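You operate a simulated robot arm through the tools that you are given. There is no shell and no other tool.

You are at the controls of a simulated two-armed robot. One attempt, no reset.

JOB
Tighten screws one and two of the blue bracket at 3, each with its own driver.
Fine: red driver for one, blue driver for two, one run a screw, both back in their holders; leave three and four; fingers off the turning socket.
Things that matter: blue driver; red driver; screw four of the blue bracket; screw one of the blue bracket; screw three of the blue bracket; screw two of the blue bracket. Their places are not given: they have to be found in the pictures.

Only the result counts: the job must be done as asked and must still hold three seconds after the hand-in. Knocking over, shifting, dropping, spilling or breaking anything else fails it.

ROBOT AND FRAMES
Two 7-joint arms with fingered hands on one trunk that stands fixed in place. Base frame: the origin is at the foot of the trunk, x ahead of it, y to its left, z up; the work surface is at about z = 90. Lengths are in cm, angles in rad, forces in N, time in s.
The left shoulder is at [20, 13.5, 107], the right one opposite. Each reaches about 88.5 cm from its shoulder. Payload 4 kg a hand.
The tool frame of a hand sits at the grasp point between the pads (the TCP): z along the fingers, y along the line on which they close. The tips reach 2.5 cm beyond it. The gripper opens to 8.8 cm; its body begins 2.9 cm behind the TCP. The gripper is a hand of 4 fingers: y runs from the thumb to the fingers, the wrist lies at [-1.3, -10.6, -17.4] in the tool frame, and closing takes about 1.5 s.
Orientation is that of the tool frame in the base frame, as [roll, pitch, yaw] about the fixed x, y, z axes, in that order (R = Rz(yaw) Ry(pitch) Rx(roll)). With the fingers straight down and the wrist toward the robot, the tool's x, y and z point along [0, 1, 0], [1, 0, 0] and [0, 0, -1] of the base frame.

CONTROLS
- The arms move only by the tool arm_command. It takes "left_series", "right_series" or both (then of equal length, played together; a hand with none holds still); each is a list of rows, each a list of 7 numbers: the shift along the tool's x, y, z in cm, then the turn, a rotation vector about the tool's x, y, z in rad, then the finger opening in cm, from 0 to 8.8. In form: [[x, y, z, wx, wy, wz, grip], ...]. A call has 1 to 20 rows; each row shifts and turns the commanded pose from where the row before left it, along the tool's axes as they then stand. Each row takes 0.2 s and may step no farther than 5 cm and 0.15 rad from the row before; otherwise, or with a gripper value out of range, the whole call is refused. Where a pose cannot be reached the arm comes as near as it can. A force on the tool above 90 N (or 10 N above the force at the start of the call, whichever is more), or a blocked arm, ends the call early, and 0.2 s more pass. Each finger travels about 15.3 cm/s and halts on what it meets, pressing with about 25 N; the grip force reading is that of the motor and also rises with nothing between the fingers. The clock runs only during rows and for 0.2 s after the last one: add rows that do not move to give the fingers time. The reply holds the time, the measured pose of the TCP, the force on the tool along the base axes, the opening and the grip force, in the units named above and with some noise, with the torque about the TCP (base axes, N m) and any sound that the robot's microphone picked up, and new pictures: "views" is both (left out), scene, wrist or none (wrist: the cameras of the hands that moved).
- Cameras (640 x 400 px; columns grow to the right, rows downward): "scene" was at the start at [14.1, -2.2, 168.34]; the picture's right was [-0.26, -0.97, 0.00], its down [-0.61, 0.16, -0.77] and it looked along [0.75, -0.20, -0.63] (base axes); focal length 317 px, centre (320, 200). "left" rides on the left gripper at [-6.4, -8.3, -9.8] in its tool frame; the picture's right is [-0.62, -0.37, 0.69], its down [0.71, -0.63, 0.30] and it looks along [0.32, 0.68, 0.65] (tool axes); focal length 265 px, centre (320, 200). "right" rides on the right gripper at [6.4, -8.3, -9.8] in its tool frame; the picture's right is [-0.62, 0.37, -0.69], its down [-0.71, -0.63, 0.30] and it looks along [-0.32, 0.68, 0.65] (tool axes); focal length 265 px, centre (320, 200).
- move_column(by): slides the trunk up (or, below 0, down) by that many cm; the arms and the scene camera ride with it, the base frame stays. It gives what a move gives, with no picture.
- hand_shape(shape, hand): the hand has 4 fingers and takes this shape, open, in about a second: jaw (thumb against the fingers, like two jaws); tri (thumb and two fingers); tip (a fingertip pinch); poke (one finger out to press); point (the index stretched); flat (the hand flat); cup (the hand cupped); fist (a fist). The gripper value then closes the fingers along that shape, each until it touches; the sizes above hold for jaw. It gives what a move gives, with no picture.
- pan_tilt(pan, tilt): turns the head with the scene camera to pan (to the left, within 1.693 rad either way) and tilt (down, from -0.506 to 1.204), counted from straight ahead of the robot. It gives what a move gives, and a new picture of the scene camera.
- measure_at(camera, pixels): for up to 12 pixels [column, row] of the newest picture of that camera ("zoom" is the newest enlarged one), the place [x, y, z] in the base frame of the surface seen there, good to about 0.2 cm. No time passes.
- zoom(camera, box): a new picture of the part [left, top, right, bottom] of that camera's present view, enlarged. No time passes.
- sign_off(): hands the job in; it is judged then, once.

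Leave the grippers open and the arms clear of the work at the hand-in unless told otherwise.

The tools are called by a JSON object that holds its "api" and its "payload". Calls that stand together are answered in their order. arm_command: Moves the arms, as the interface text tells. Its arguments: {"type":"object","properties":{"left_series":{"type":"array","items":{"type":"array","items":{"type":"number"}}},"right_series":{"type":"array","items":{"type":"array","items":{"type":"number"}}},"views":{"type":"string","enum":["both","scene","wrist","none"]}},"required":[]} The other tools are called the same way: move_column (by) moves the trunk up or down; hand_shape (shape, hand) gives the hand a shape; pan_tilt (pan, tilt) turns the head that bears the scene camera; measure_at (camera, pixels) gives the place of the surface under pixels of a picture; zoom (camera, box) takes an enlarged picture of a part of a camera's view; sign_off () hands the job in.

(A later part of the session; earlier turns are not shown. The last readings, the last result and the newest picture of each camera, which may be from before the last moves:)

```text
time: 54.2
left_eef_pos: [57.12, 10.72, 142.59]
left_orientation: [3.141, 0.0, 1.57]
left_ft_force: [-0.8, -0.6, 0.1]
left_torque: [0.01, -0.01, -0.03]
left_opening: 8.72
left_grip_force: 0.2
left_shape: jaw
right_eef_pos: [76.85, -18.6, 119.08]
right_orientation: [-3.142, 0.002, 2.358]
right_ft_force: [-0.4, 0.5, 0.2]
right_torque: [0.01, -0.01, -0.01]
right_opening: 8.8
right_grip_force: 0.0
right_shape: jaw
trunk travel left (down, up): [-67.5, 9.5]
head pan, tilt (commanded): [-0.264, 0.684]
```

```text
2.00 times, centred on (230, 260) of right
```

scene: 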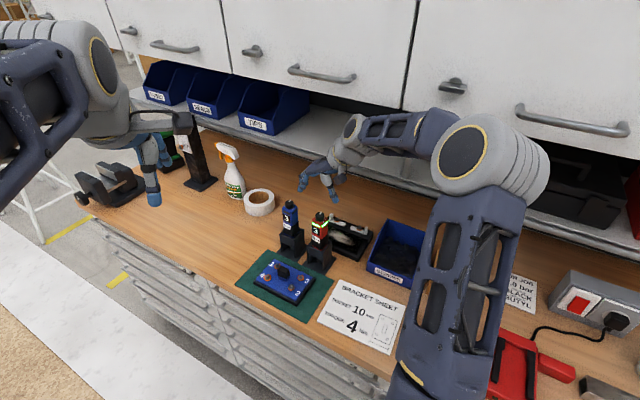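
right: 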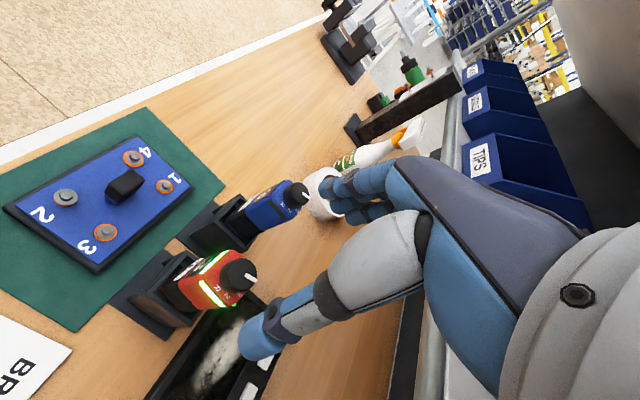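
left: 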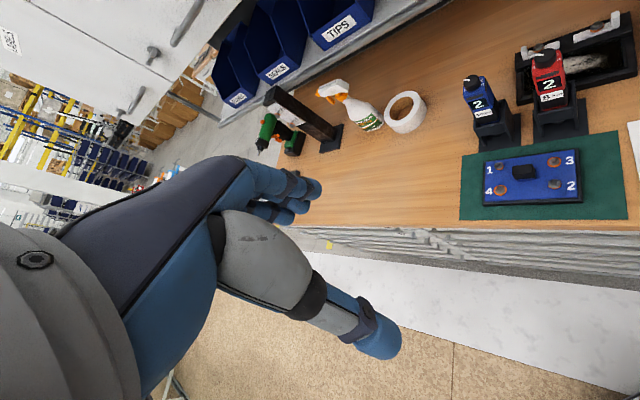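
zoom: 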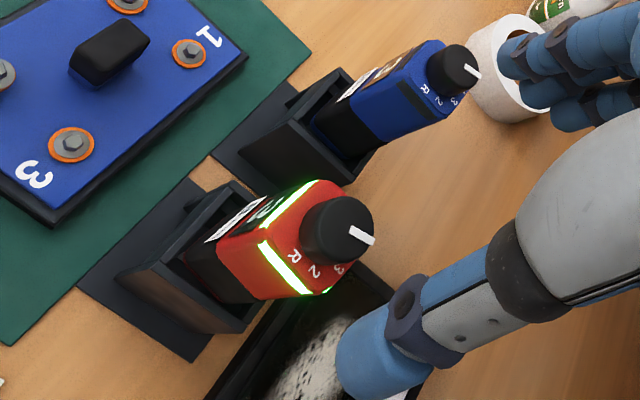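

Red is back in its holder, window 3 and green. Before moving over the blue driver I'll check how close the right forearm and elbow are to the cabinet.

{"api": "measure_at", "payload": {"camera": "scene", "pixels": [[465, 150], [520, 150], [500, 120], [400, 130], [370, 125], [440, 120], [545, 170], [480, 210], [420, 160], [430, 115]]}}

{"api": "zoom", "payload": {"camera": "scene", "box": [280, 60, 600, 260]}}

```text
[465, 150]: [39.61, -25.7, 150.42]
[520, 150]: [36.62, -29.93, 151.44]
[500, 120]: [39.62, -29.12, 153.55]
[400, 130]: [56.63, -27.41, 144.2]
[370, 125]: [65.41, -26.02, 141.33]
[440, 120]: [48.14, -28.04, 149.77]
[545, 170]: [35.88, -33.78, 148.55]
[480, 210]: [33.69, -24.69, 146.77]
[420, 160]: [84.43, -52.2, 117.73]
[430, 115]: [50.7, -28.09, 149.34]
```

```text
2.00 times, centred on (440, 160) of scene
```

zoom: 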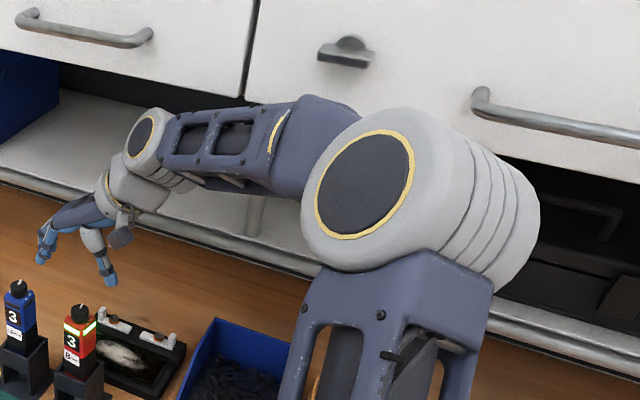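

Forearm clearance is fine, and the move runs parallel to the cabinet. I'll slide 9.93 cm along tool y to sit above the blue driver.

{"api": "arm_command", "payload": {"right_series": [[-0.01, 2.48, 0, 0, 0, 0, 8.8], [-0.01, 2.48, 0, 0, 0, 0, 8.8], [-0.01, 2.48, 0, 0, 0, 0, 8.8], [-0.01, 2.48, 0, 0, 0, 0, 8.8], [0, 0, 0, 0, 0, 0, 8.8], [0, 0, 0, 0, 0, 0, 8.8]], "views": "both"}}

{"api": "zoom", "payload": {"camera": "right", "box": [130, 160, 330, 360]}}

{"api": "zoom", "payload": {"camera": "scene", "box": [250, 150, 370, 270]}}

```text
time: 55.6
left_eef_pos: [57.1, 10.75, 142.64]
left_orientation: [3.141, -0.001, 1.572]
left_ft_force: [0.2, 0.4, -0.4]
left_torque: [0.01, -0.02, 0.0]
left_opening: 8.75
left_grip_force: 0.0
left_shape: jaw
right_eef_pos: [83.89, -11.48, 118.82]
right_orientation: [-3.141, -0.001, 2.358]
right_ft_force: [-0.6, -0.3, -0.4]
right_torque: [-0.02, 0.0, -0.01]
right_opening: 8.81
right_grip_force: 0.1
right_shape: jaw
trunk travel left (down, up): [-67.5, 9.5]
head pan, tilt (commanded): [-0.264, 0.684]
```

scene: 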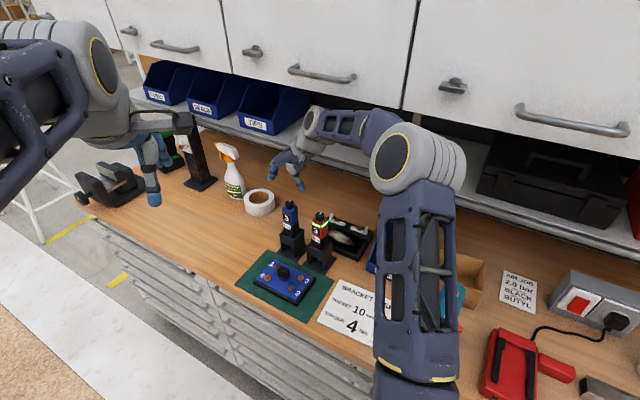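
right: 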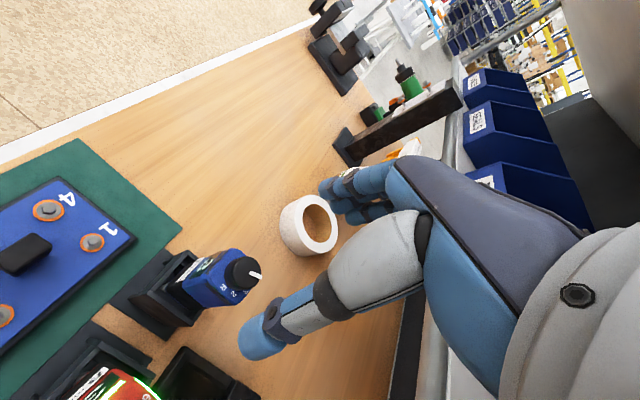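

```text
2.00 times, centred on (230, 260) of right
```

zoom: 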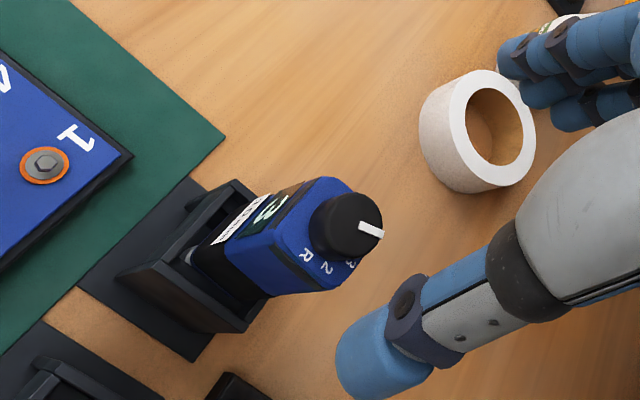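

```text
3.33 times, centred on (310, 210) of scene
```

zoom: 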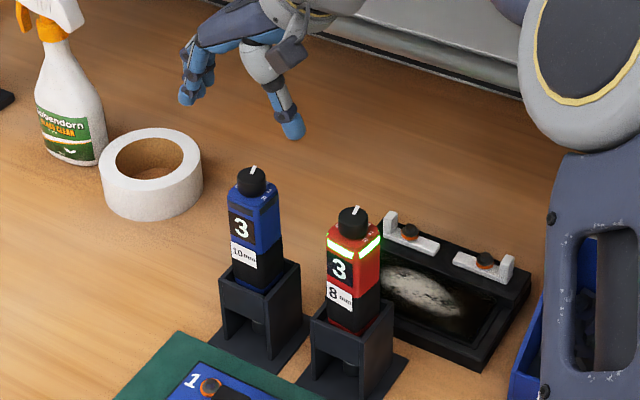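

Compared with the red alignment, the blue knob appears about (4, −1) px off, so I'll shift tool x −0.1, y +0.2 and descend to z≈107.9 around the body.

{"api": "arm_command", "payload": {"right_series": [[-0.1, 0.2, 0, 0, 0, 0, 8.8], [0, 0, 2.2, 0, 0, 0, 8.8], [0, 0, 2.2, 0, 0, 0, 8.8], [0, 0, 2.2, 0, 0, 0, 8.8], [0, 0, 2.2, 0, 0, 0, 8.8], [0, 0, 2.1, 0, 0, 0, 8.8], [0, 0, 0, 0, 0, 0, 8.8]], "views": "both"}}

{"api": "zoom", "payload": {"camera": "right", "box": [200, 150, 420, 380]}}

{"api": "zoom", "payload": {"camera": "scene", "box": [240, 155, 340, 255]}}

```text
time: 57.2
left_eef_pos: [57.12, 10.61, 142.63]
left_orientation: [-3.141, 0.001, 1.569]
left_ft_force: [0.2, 0.1, 0.9]
left_torque: [0.05, -0.01, 0.02]
left_opening: 8.74
left_grip_force: 0.0
left_shape: jaw
right_eef_pos: [84.09, -11.46, 108.06]
right_orientation: [-3.141, 0.0, 2.356]
right_ft_force: [1.1, 0.0, 0.2]
right_torque: [0.0, 0.01, 0.02]
right_opening: 8.78
right_grip_force: 0.1
right_shape: jaw
trunk travel left (down, up): [-67.5, 9.5]
head pan, tilt (commanded): [-0.264, 0.684]
```

scene: 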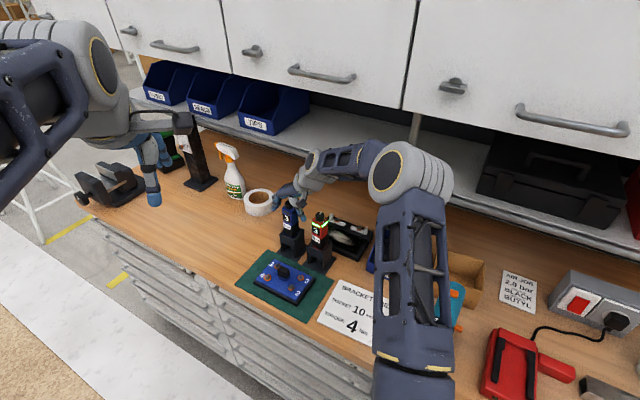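
right: 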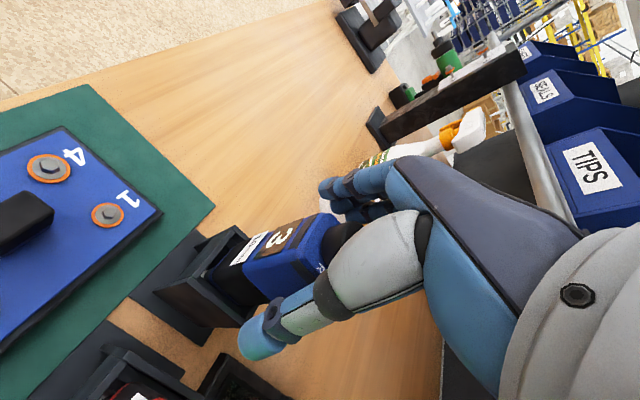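

```text
1.74 times, centred on (310, 265) of right
```

zoom: 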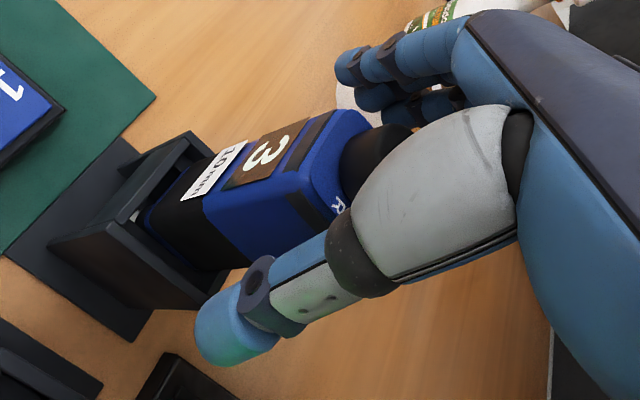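

```text
4.00 times, centred on (290, 205) of scene
```

zoom: 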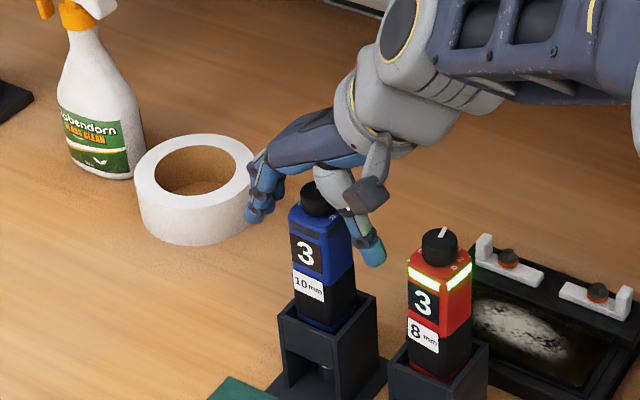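

The fingers flank the blue body. I'll close on it.

{"api": "arm_command", "payload": {"right_series": [[0, 0, 0, 0, 0, 0, 7.0], [0, 0, 0, 0, 0, 0, 5.5], [0, 0, 0, 0, 0, 0, 4.5], [0, 0, 0, 0, 0, 0, 3.5], [0, 0, 0, 0, 0, 0, 2.5], [0, 0, 0, 0, 0, 0, 2.0], [0, 0, 0, 0, 0, 0, 2.0], [0, 0, 0, 0, 0, 0, 2.0], [0, 0, 0, 0, 0, 0, 2.0]], "views": "both"}}

{"api": "zoom", "payload": {"camera": "right", "box": [200, 150, 420, 380]}}

{"api": "zoom", "payload": {"camera": "scene", "box": [240, 155, 340, 255]}}

```text
time: 59.2
left_eef_pos: [57.25, 10.56, 142.63]
left_orientation: [-3.141, -0.002, 1.571]
left_ft_force: [0.7, 0.0, 0.0]
left_torque: [0.05, 0.0, -0.03]
left_opening: 8.74
left_grip_force: 0.0
left_shape: jaw
right_eef_pos: [83.9, -11.46, 107.87]
right_orientation: [3.142, 0.001, 2.358]
right_ft_force: [-0.4, -0.2, -0.1]
right_torque: [0.0, -0.01, 0.0]
right_opening: 3.04
right_grip_force: 25.3
right_shape: jaw
trunk travel left (down, up): [-67.5, 9.5]
head pan, tilt (commanded): [-0.264, 0.684]
```

scene: 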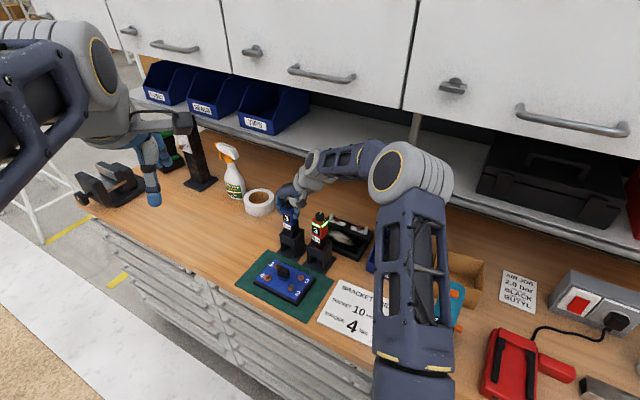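
right: 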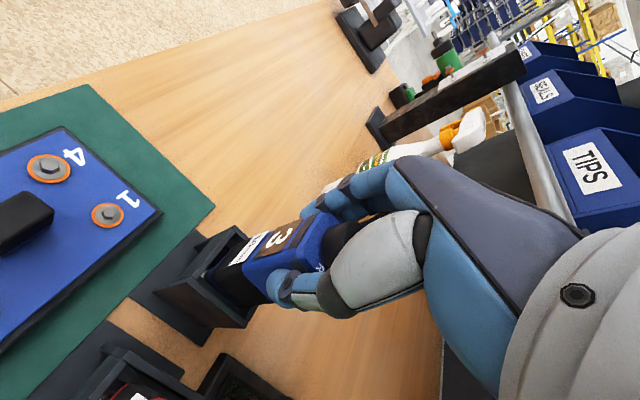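

```text
1.74 times, centred on (310, 265) of right
```

zoom: 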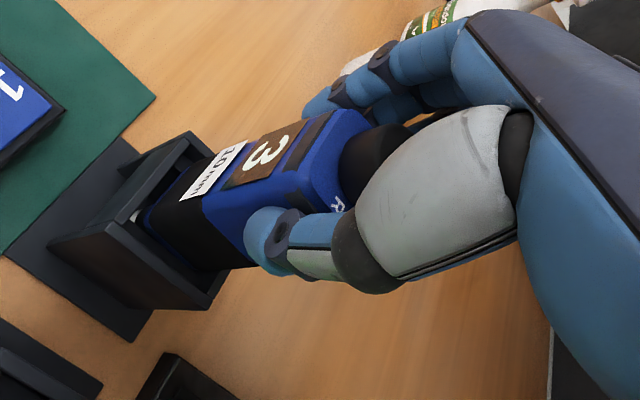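

```text
4.00 times, centred on (290, 205) of scene
```

zoom: 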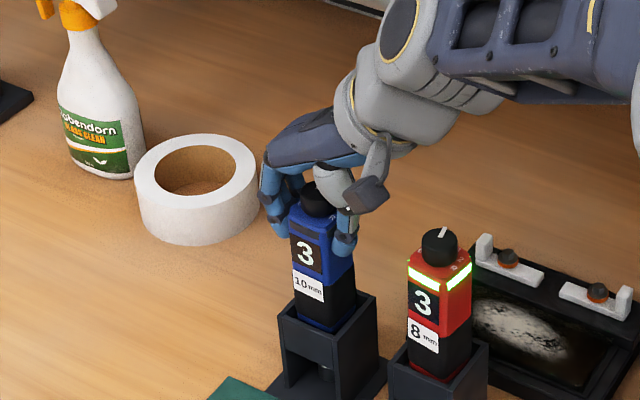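

Blue is gripped (3.04 opening, 25 N) with window 3. I'll lift it straight up by 11 cm, slowly at first.

{"api": "arm_command", "payload": {"right_series": [[0, 0, -0.5, 0, 0, 0, 2.0], [0, 0, -0.5, 0, 0, 0, 2.0], [0, 0, -0.5, 0, 0, 0, 2.0], [0, 0, -0.5, 0, 0, 0, 2.0], [0, 0, -1.5, 0, 0, 0, 2.0], [0, 0, -1.5, 0, 0, 0, 2.0], [0, 0, -1.5, 0, 0, 0, 2.0], [0, 0, -1.5, 0, 0, 0, 2.0], [0, 0, -1.5, 0, 0, 0, 2.0], [0, 0, -1.5, 0, 0, 0, 2.0], [0, 0, 0, 0, 0, 0, 2.0]], "views": "both"}}

{"api": "zoom", "payload": {"camera": "scene", "box": [265, 185, 325, 245]}}

{"api": "zoom", "payload": {"camera": "right", "box": [100, 150, 420, 380]}}

```text
time: 61.6
left_eef_pos: [57.14, 10.6, 142.61]
left_orientation: [3.14, -0.001, 1.569]
left_ft_force: [-0.4, -0.5, 0.3]
left_torque: [-0.03, 0.01, 0.0]
left_opening: 8.74
left_grip_force: 0.1
left_shape: jaw
right_eef_pos: [83.98, -11.44, 119.1]
right_orientation: [-3.14, 0.001, 2.359]
right_ft_force: [-1.3, -0.2, -4.6]
right_torque: [-0.03, 0.01, 0.02]
right_opening: 3.01
right_grip_force: 24.8
right_shape: jaw
trunk travel left (down, up): [-67.5, 9.5]
head pan, tilt (commanded): [-0.264, 0.684]
```

scene: 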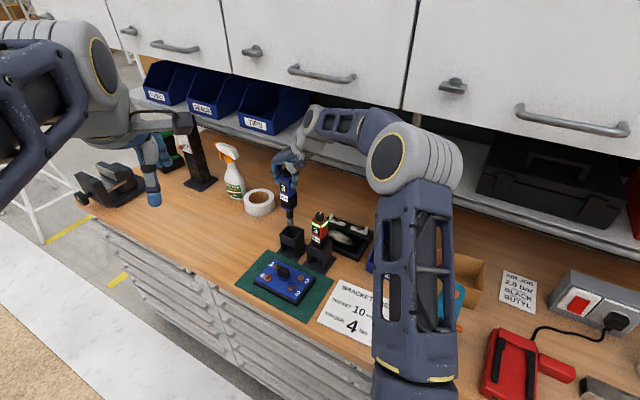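
right: 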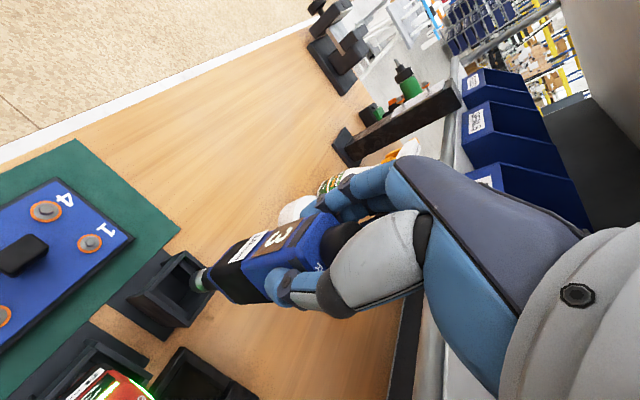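

```text
6.67 times, centred on (295, 215) of scene
```

zoom: 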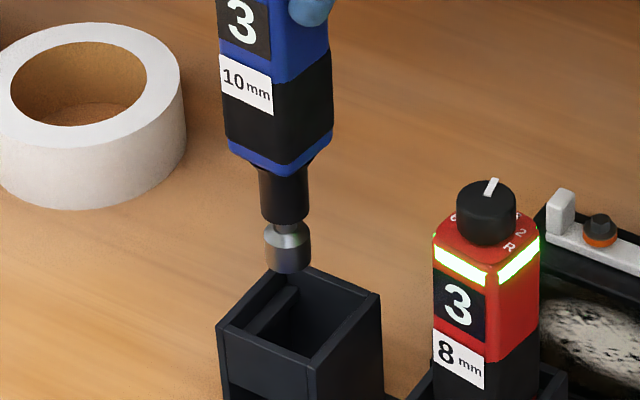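

```text
1.74 times, centred on (260, 265) of right
```

zoom: 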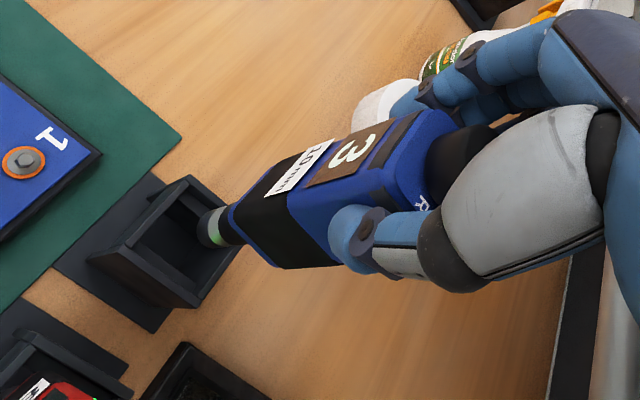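

Blue is up with the socket clear of its holder. Screw 2 back-projects to about [67.37, -8.34]. I'll carry the driver there at this height (socket at z≈101.9, above the bracket's block at 96.5).

{"api": "arm_command", "payload": {"right_series": [[1.797, -1.178, 0, 0, 0, 0, 2.0], [1.797, -1.178, 0, 0, 0, 0, 2.0], [1.797, -1.178, 0, 0, 0, 0, 2.0], [1.797, -1.178, 0, 0, 0, 0, 2.0], [1.797, -1.178, 0, 0, 0, 0, 2.0], [1.797, -1.178, 0, 0, 0, 0, 2.0], [1.797, -1.178, 0, 0, 0, 0, 2.0], [1.797, -1.178, 0, 0, 0, 0, 2.0], [0, 0, 0, 0, 0, 0, 2.0], [0, 0, 0, 0, 0, 0, 2.0]], "views": "both"}}

{"api": "zoom", "payload": {"camera": "scene", "box": [265, 250, 325, 300]}}

{"api": "zoom", "payload": {"camera": "right", "box": [150, 250, 250, 320]}}

```text
time: 63.8
left_eef_pos: [57.16, 10.65, 142.6]
left_orientation: [3.14, -0.001, 1.571]
left_ft_force: [0.3, -0.4, -0.2]
left_torque: [0.01, 0.0, 0.01]
left_opening: 8.75
left_grip_force: 0.0
left_shape: jaw
right_eef_pos: [67.06, -7.99, 119.14]
right_orientation: [3.141, -0.001, 2.358]
right_ft_force: [-0.6, 0.6, -5.6]
right_torque: [0.02, 0.01, 0.0]
right_opening: 3.03
right_grip_force: 25.3
right_shape: jaw
trunk travel left (down, up): [-67.5, 9.5]
head pan, tilt (commanded): [-0.264, 0.684]
```

scene: 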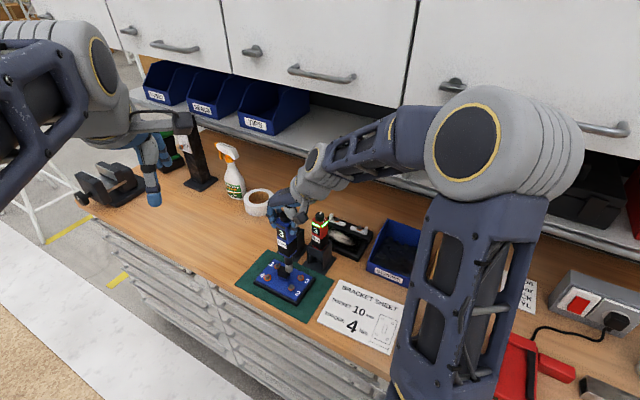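
right: 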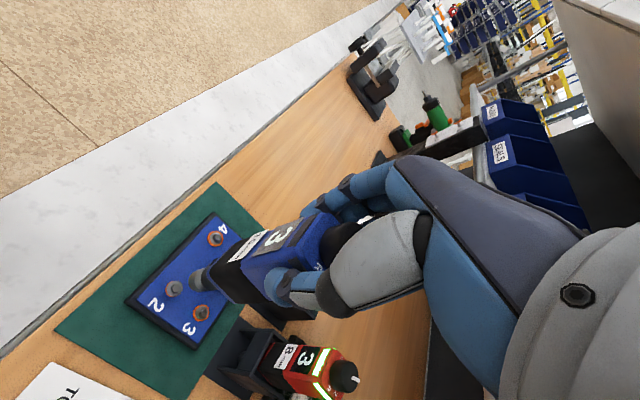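

```text
8.00 times, centred on (295, 275) of scene
```

zoom: 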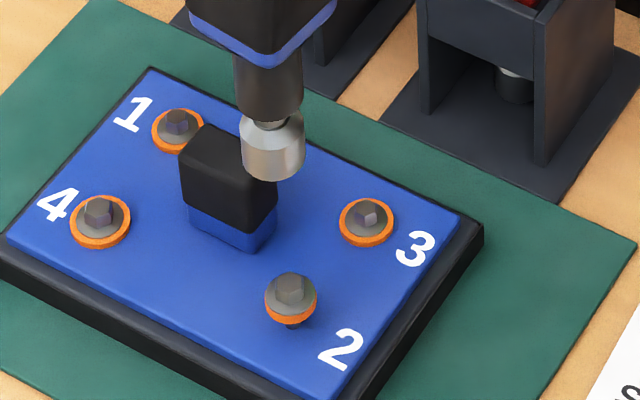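

```text
5.71 times, centred on (200, 285) of right
```

zoom: 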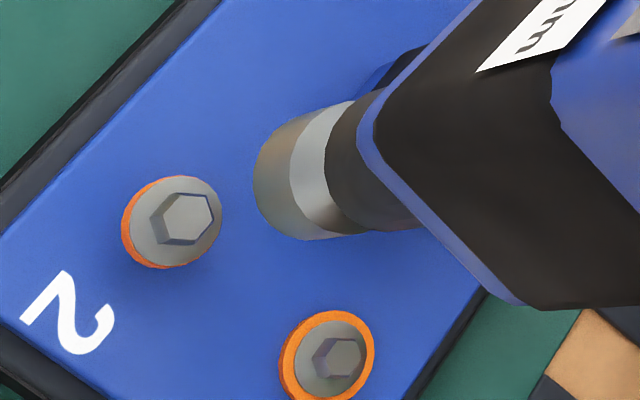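

Both cameras agree the socket needs to move about (+0.30, −0.12) in base x, y. I'll shift and lower 5.5 cm to hover about 1.5 cm above screw 2's head.

{"api": "arm_command", "payload": {"right_series": [[-0.297, 0.127, 0, 0, 0, 0, 2.0], [0, 0, 1.4, 0, 0, 0, 2.0], [0, 0, 1.4, 0, 0, 0, 2.0], [0, 0, 1.4, 0, 0, 0, 2.0], [0, 0, 1.3, 0, 0, 0, 2.0], [0, 0, 0, 0, 0, 0, 2.0], [0, 0, 0, 0, 0, 0, 2.0]], "views": "both"}}

{"api": "zoom", "payload": {"camera": "scene", "box": [270, 265, 320, 305]}}

{"api": "zoom", "payload": {"camera": "right", "box": [150, 250, 250, 320]}}

```text
time: 65.4
left_eef_pos: [57.09, 10.65, 142.62]
left_orientation: [3.141, -0.001, 1.57]
left_ft_force: [0.3, 0.1, -1.1]
left_torque: [-0.02, -0.01, 0.01]
left_opening: 8.77
left_grip_force: 0.0
left_shape: jaw
right_eef_pos: [67.48, -8.11, 113.46]
right_orientation: [3.14, 0.0, 2.357]
right_ft_force: [0.2, -0.3, -4.5]
right_torque: [0.02, 0.04, -0.01]
right_opening: 3.03
right_grip_force: 25.1
right_shape: jaw
trunk travel left (down, up): [-67.5, 9.5]
head pan, tilt (commanded): [-0.264, 0.684]
```

scene: 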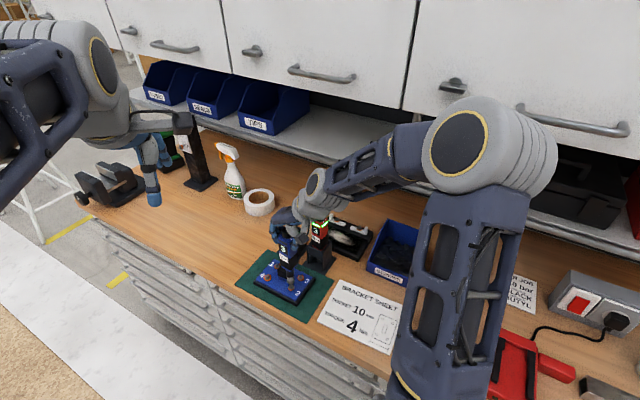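
right: 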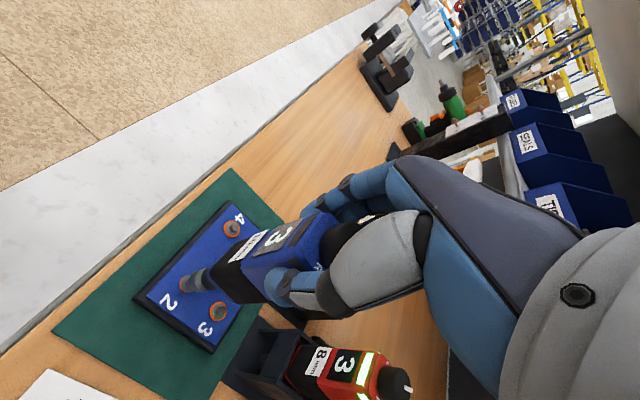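

```text
10.00 times, centred on (295, 285) of scene
```

zoom: 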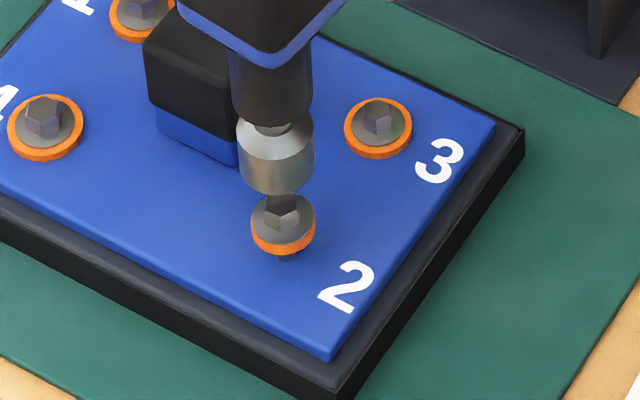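

```text
5.71 times, centred on (200, 285) of right
```

zoom: 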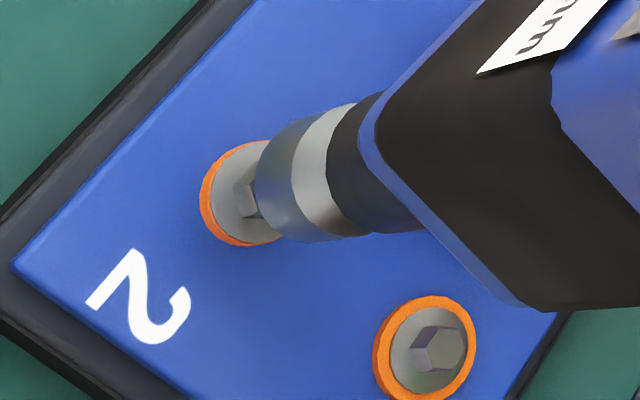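

Both views show the socket centred on screw 2 within about 0.06 cm. I'll lower 1.2 cm straight down in small steps.

{"api": "arm_command", "payload": {"right_series": [[0, 0, 0.25, 0, 0, 0, 2.0], [0, 0, 0.25, 0, 0, 0, 2.0], [0, 0, 0.25, 0, 0, 0, 2.0], [0, 0, 0.25, 0, 0, 0, 2.0], [0, 0, 0.2, 0, 0, 0, 2.0], [0, 0, 0, 0, 0, 0, 2.0]], "views": "both"}}

{"api": "zoom", "payload": {"camera": "scene", "box": [270, 265, 320, 305]}}

{"api": "zoom", "payload": {"camera": "right", "box": [150, 250, 250, 320]}}

```text
time: 66.8
left_eef_pos: [57.12, 10.79, 142.67]
left_orientation: [3.14, 0.001, 1.571]
left_ft_force: [-0.2, -0.2, 0.3]
left_torque: [-0.02, 0.02, 0.0]
left_opening: 8.76
left_grip_force: 0.0
left_shape: jaw
right_eef_pos: [67.46, -8.06, 112.35]
right_orientation: [-3.141, 0.0, 2.359]
right_ft_force: [-1.1, -0.3, -4.6]
right_torque: [0.03, 0.0, 0.02]
right_opening: 3.01
right_grip_force: 25.0
right_shape: jaw
trunk travel left (down, up): [-67.5, 9.5]
head pan, tilt (commanded): [-0.264, 0.684]
```

scene: 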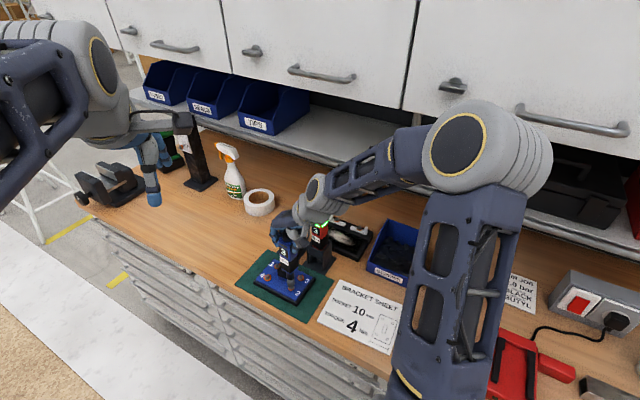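
right: 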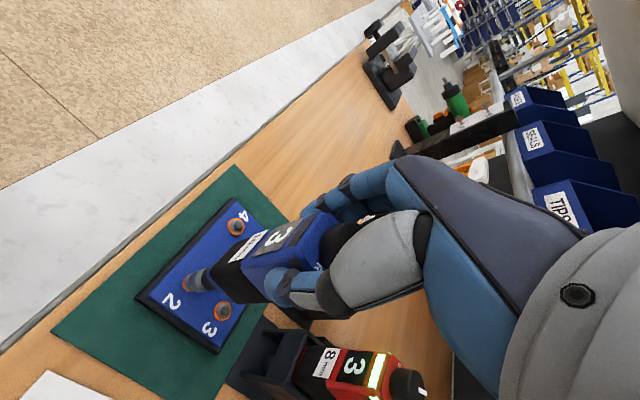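

```text
10.00 times, centred on (295, 285) of scene
```

zoom: 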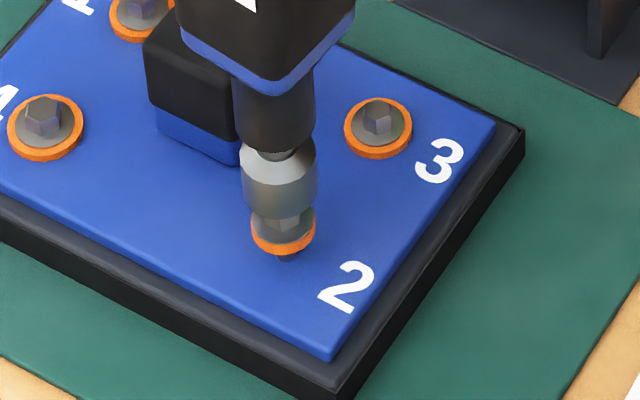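

```text
5.71 times, centred on (200, 285) of right
```

zoom: 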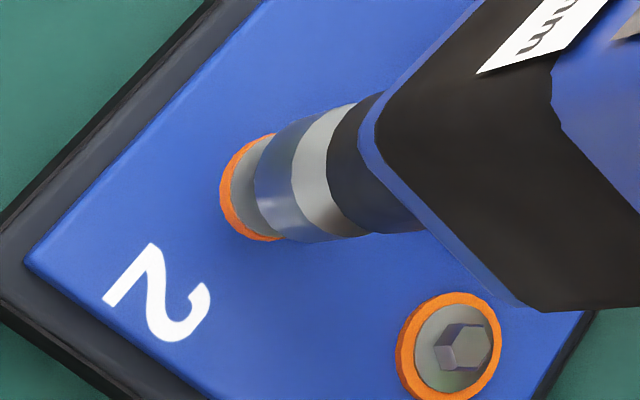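

Nearly touching; a tiny −0.06 cm shift in base y would centre it better. I'll apply that and lower 0.6 cm in 0.1 cm steps.

{"api": "arm_command", "payload": {"right_series": [[-0.04, -0.04, 0.1, 0, 0, 0, 2.0], [0, 0, 0.1, 0, 0, 0, 2.0], [0, 0, 0.1, 0, 0, 0, 2.0], [0, 0, 0.1, 0, 0, 0, 2.0], [0, 0, 0.1, 0, 0, 0, 2.0], [0, 0, 0.1, 0, 0, 0, 2.0]], "views": "both"}}

{"api": "zoom", "payload": {"camera": "scene", "box": [270, 265, 320, 305]}}

{"api": "zoom", "payload": {"camera": "right", "box": [150, 250, 250, 320]}}

```text
time: 68.2
left_eef_pos: [57.12, 10.64, 142.55]
left_orientation: [3.141, 0.0, 1.569]
left_ft_force: [0.7, 0.1, 0.5]
left_torque: [0.0, 0.0, 0.0]
left_opening: 8.78
left_grip_force: 0.0
left_shape: jaw
right_eef_pos: [67.47, -8.18, 111.86]
right_orientation: [3.141, 0.001, 2.358]
right_ft_force: [0.6, 0.9, -4.9]
right_torque: [0.03, 0.03, -0.02]
right_opening: 3.03
right_grip_force: 25.1
right_shape: jaw
trunk travel left (down, up): [-67.5, 9.5]
head pan, tilt (commanded): [-0.264, 0.684]
```

scene: 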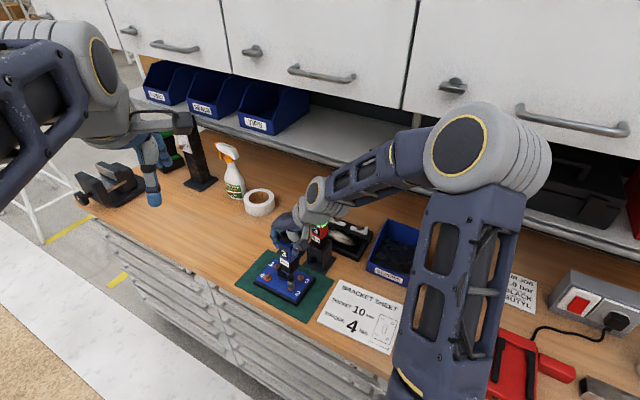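
right: 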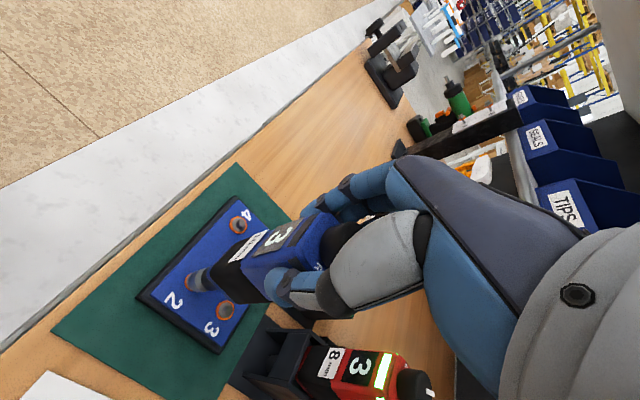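

```text
10.00 times, centred on (295, 285) of scene
```

zoom: 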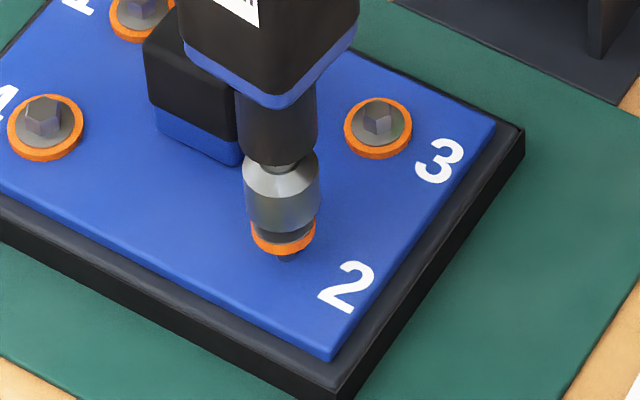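

```text
5.71 times, centred on (200, 285) of right
```

zoom: 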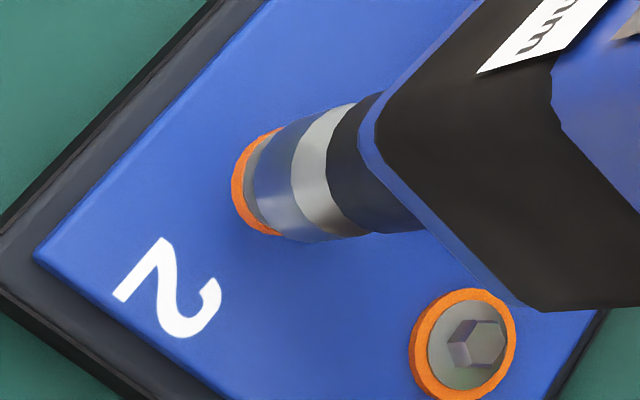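

Well centred and no contact force yet. Continuing down in 0.1 cm steps.

{"api": "arm_command", "payload": {"right_series": [[0, 0, 0.1, 0, 0, 0, 2.0], [0, 0, 0.1, 0, 0, 0, 2.0], [0, 0, 0.1, 0, 0, 0, 2.0], [0, 0, 0.1, 0, 0, 0, 2.0]], "views": "both"}}

{"api": "zoom", "payload": {"camera": "scene", "box": [270, 265, 320, 305]}}

{"api": "zoom", "payload": {"camera": "right", "box": [150, 250, 250, 320]}}

```text
time: 69.2
left_eef_pos: [57.18, 10.73, 142.56]
left_orientation: [-3.141, -0.001, 1.571]
left_ft_force: [0.3, -0.4, 0.6]
left_torque: [0.01, 0.02, 0.02]
left_opening: 8.77
left_grip_force: 0.1
left_shape: jaw
right_eef_pos: [67.58, -8.09, 111.43]
right_orientation: [3.141, 0.002, 2.358]
right_ft_force: [-0.3, 0.5, 0.2]
right_torque: [-0.01, 0.02, 0.03]
right_opening: 3.02
right_grip_force: 25.1
right_shape: jaw
trunk travel left (down, up): [-67.5, 9.5]
head pan, tilt (commanded): [-0.264, 0.684]
```

scene: 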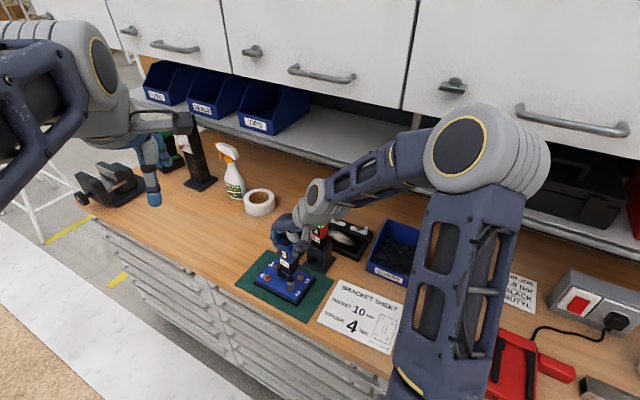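
right: 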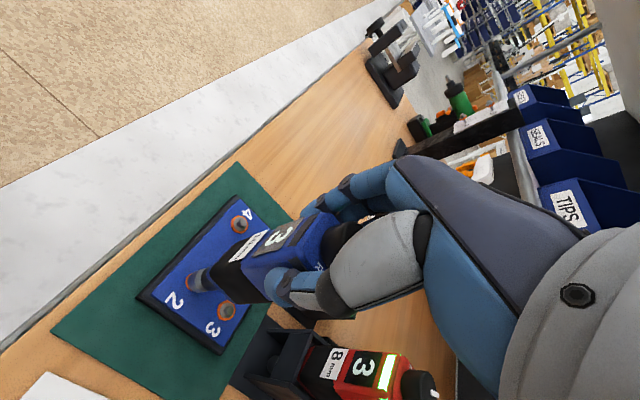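

```text
10.00 times, centred on (295, 285) of scene
```

zoom: 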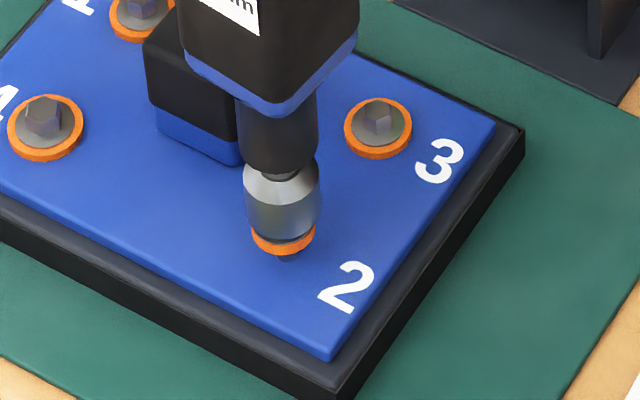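

```text
5.71 times, centred on (200, 285) of right
```

zoom: 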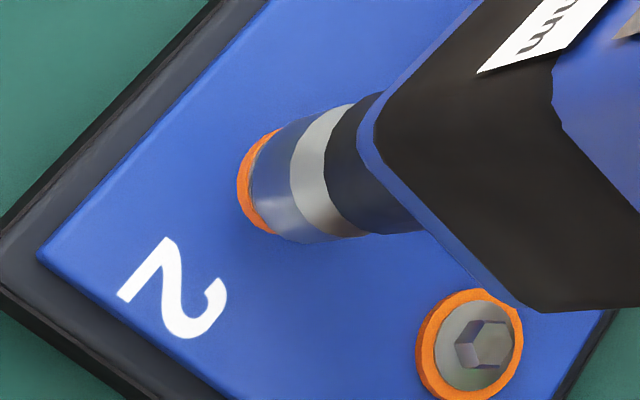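

Contact: force rose to about 5 N and the socket sits over screw 2's hex. I'll follow it down as with screw 1.

{"api": "arm_command", "payload": {"right_series": [[0, 0, 0.1, 0, 0, 0, 2.0], [0, 0, 0.1, 0, 0, 0, 2.0], [0, 0, 0.1, 0, 0, 0, 2.0], [0, 0, 0.1, 0, 0, 0, 2.0]], "views": "both"}}

{"api": "zoom", "payload": {"camera": "scene", "box": [270, 265, 320, 305]}}

{"api": "zoom", "payload": {"camera": "right", "box": [150, 220, 330, 320]}}

```text
time: 70.2
left_eef_pos: [57.15, 10.64, 142.51]
left_orientation: [-3.14, -0.001, 1.571]
left_ft_force: [-0.1, -0.8, 0.7]
left_torque: [-0.01, -0.01, -0.02]
left_opening: 8.78
left_grip_force: 0.0
left_shape: jaw
right_eef_pos: [67.36, -8.19, 110.93]
right_orientation: [-3.14, 0.0, 2.358]
right_ft_force: [-0.2, 0.1, 1.0]
right_torque: [0.04, 0.0, -0.01]
right_opening: 3.05
right_grip_force: 24.9
right_shape: jaw
trunk travel left (down, up): [-67.5, 9.5]
head pan, tilt (commanded): [-0.264, 0.684]
```

scene: 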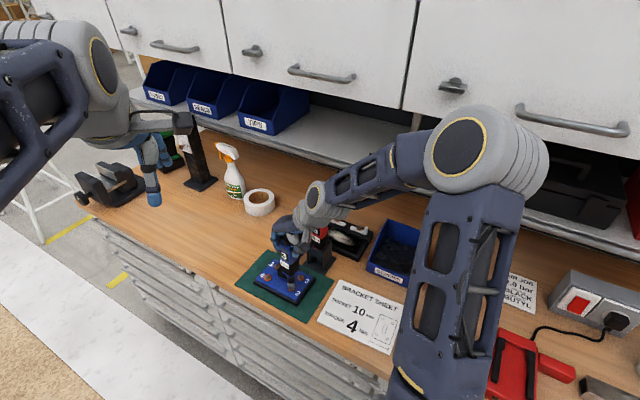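
right: 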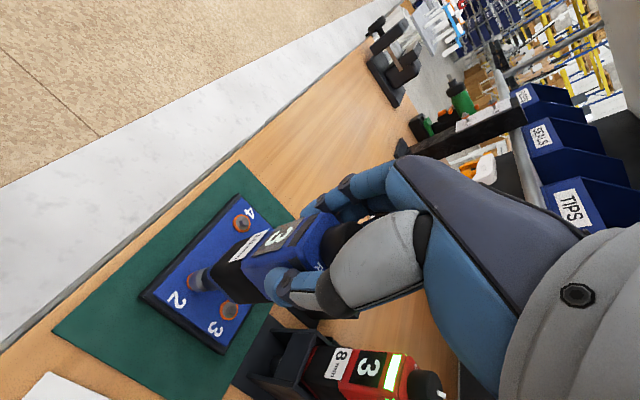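

```text
10.00 times, centred on (295, 285) of scene
```

zoom: 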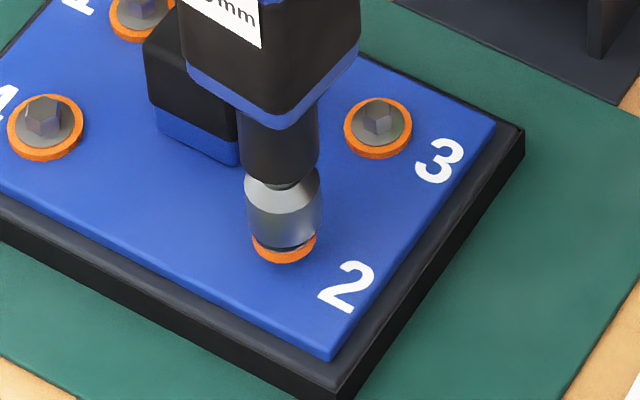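

```text
3.56 times, centred on (240, 270) of right
```

zoom: 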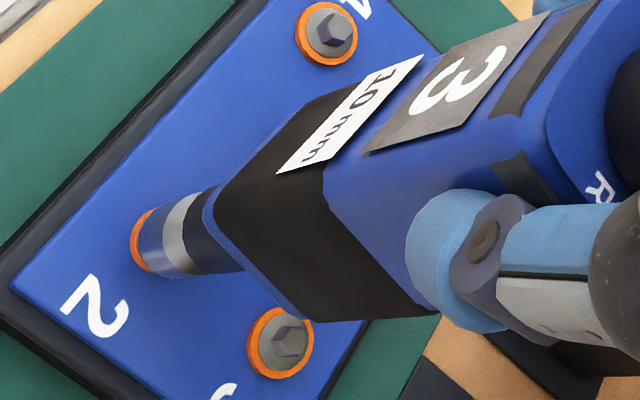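

Screw 2 is sinking as screw 1 did. I keep following it down.

{"api": "arm_command", "payload": {"right_series": [[0, 0, 0.1, 0, 0, 0, 2.0], [0, 0, 0.1, 0, 0, 0, 2.0], [0, 0, 0.1, 0, 0, 0, 2.0], [0, 0, 0.1, 0, 0, 0, 2.0], [0, 0, 0.1, 0, 0, 0, 2.0]], "views": "both"}}

{"api": "zoom", "payload": {"camera": "scene", "box": [270, 265, 320, 305]}}

{"api": "zoom", "payload": {"camera": "right", "box": [150, 220, 330, 320]}}

```text
time: 71.4
left_eef_pos: [57.07, 10.67, 142.53]
left_orientation: [3.141, 0.0, 1.572]
left_ft_force: [-0.4, 0.1, 0.0]
left_torque: [0.03, -0.04, 0.0]
left_opening: 8.75
left_grip_force: 0.1
left_shape: jaw
right_eef_pos: [67.41, -8.22, 110.5]
right_orientation: [-3.141, -0.001, 2.358]
right_ft_force: [0.1, 0.9, 0.3]
right_torque: [0.04, 0.01, -0.02]
right_opening: 3.03
right_grip_force: 24.5
right_shape: jaw
trunk travel left (down, up): [-67.5, 9.5]
head pan, tilt (commanded): [-0.264, 0.684]
```

scene: 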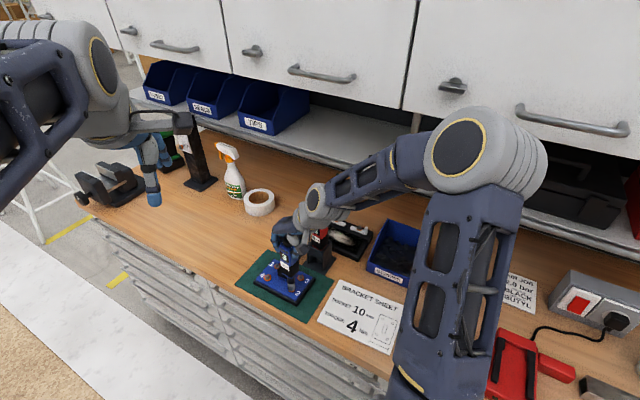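
right: 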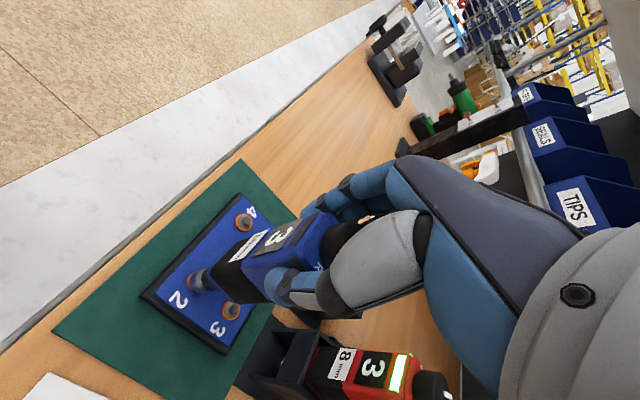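

```text
10.00 times, centred on (295, 285) of scene
```

zoom: 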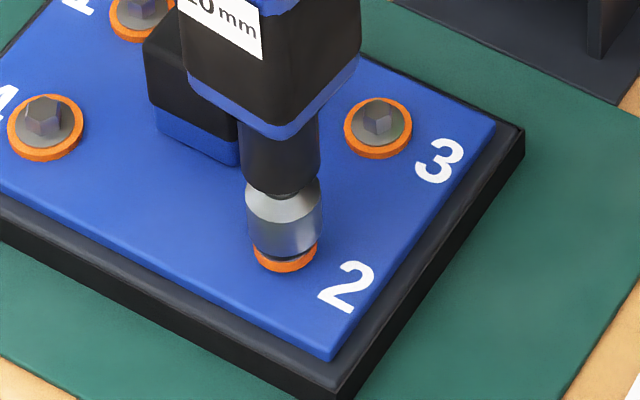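

```text
3.56 times, centred on (240, 270) of right
```

zoom: 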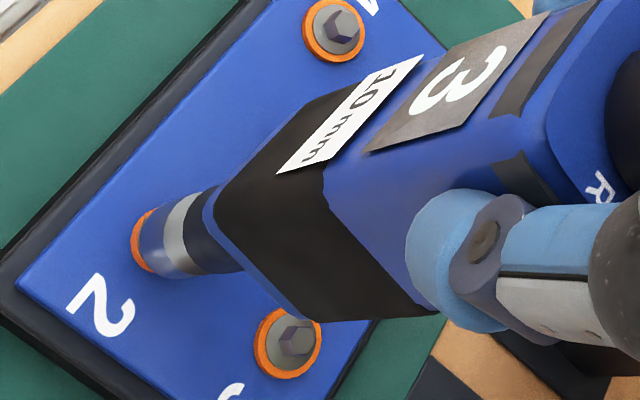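

Still sinking steadily at about 5 N. I continue.

{"api": "arm_command", "payload": {"right_series": [[0, 0, 0.1, 0, 0, 0, 2.0], [0, 0, 0.1, 0, 0, 0, 2.0], [0, 0, 0.1, 0, 0, 0, 2.0], [0, 0, 0.1, 0, 0, 0, 2.0]], "views": "both"}}

{"api": "zoom", "payload": {"camera": "scene", "box": [270, 265, 320, 305]}}

{"api": "zoom", "payload": {"camera": "right", "box": [150, 220, 330, 320]}}

```text
time: 72.4
left_eef_pos: [57.21, 10.62, 142.57]
left_orientation: [-3.141, 0.0, 1.57]
left_ft_force: [-0.8, -0.1, 0.0]
left_torque: [-0.01, 0.02, 0.0]
left_opening: 8.75
left_grip_force: 0.1
left_shape: jaw
right_eef_pos: [67.43, -8.2, 110.18]
right_orientation: [-3.141, -0.001, 2.358]
right_ft_force: [-1.0, 0.1, 0.2]
right_torque: [0.0, -0.03, -0.03]
right_opening: 3.05
right_grip_force: 24.8
right_shape: jaw
trunk travel left (down, up): [-67.5, 9.5]
head pan, tilt (commanded): [-0.264, 0.684]
```

scene: 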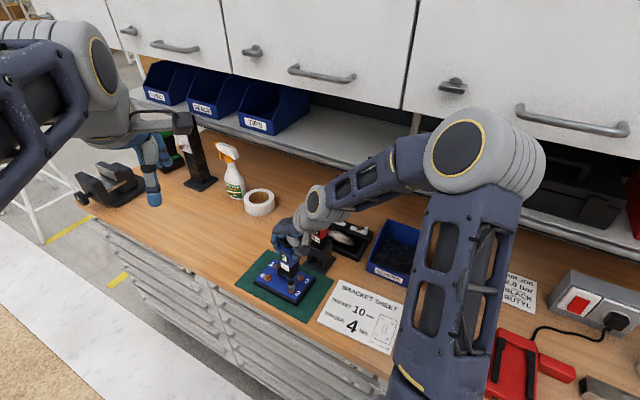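
right: 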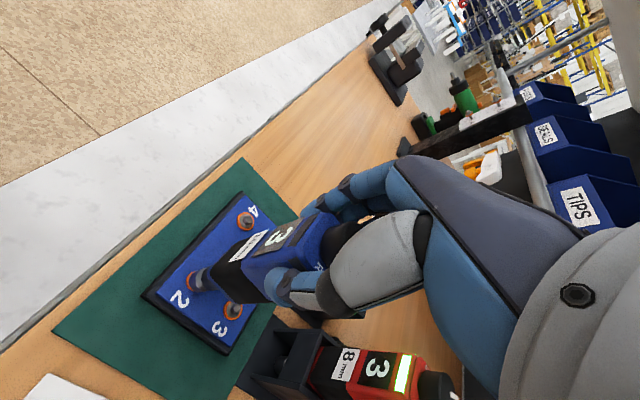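

```text
10.00 times, centred on (295, 285) of scene
```

zoom: 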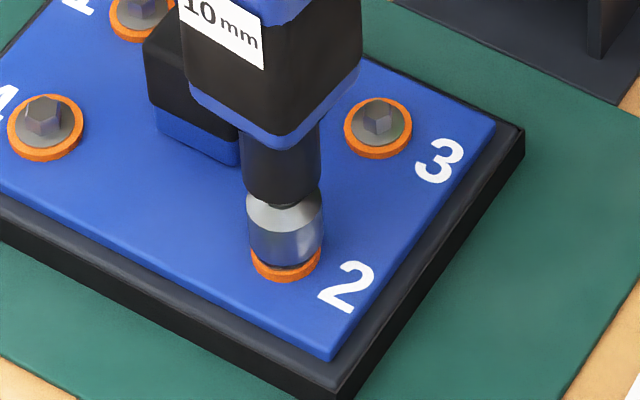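

```text
3.56 times, centred on (240, 270) of right
```

zoom: 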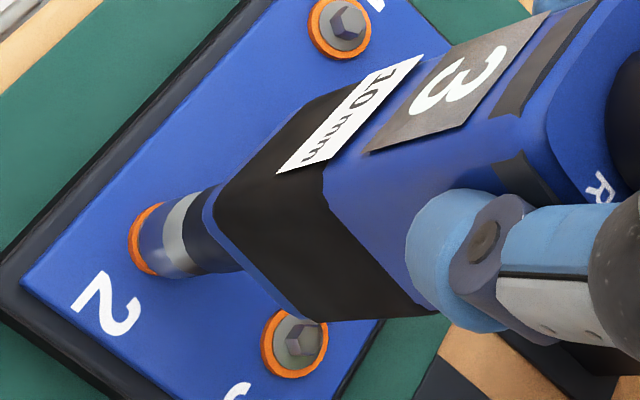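

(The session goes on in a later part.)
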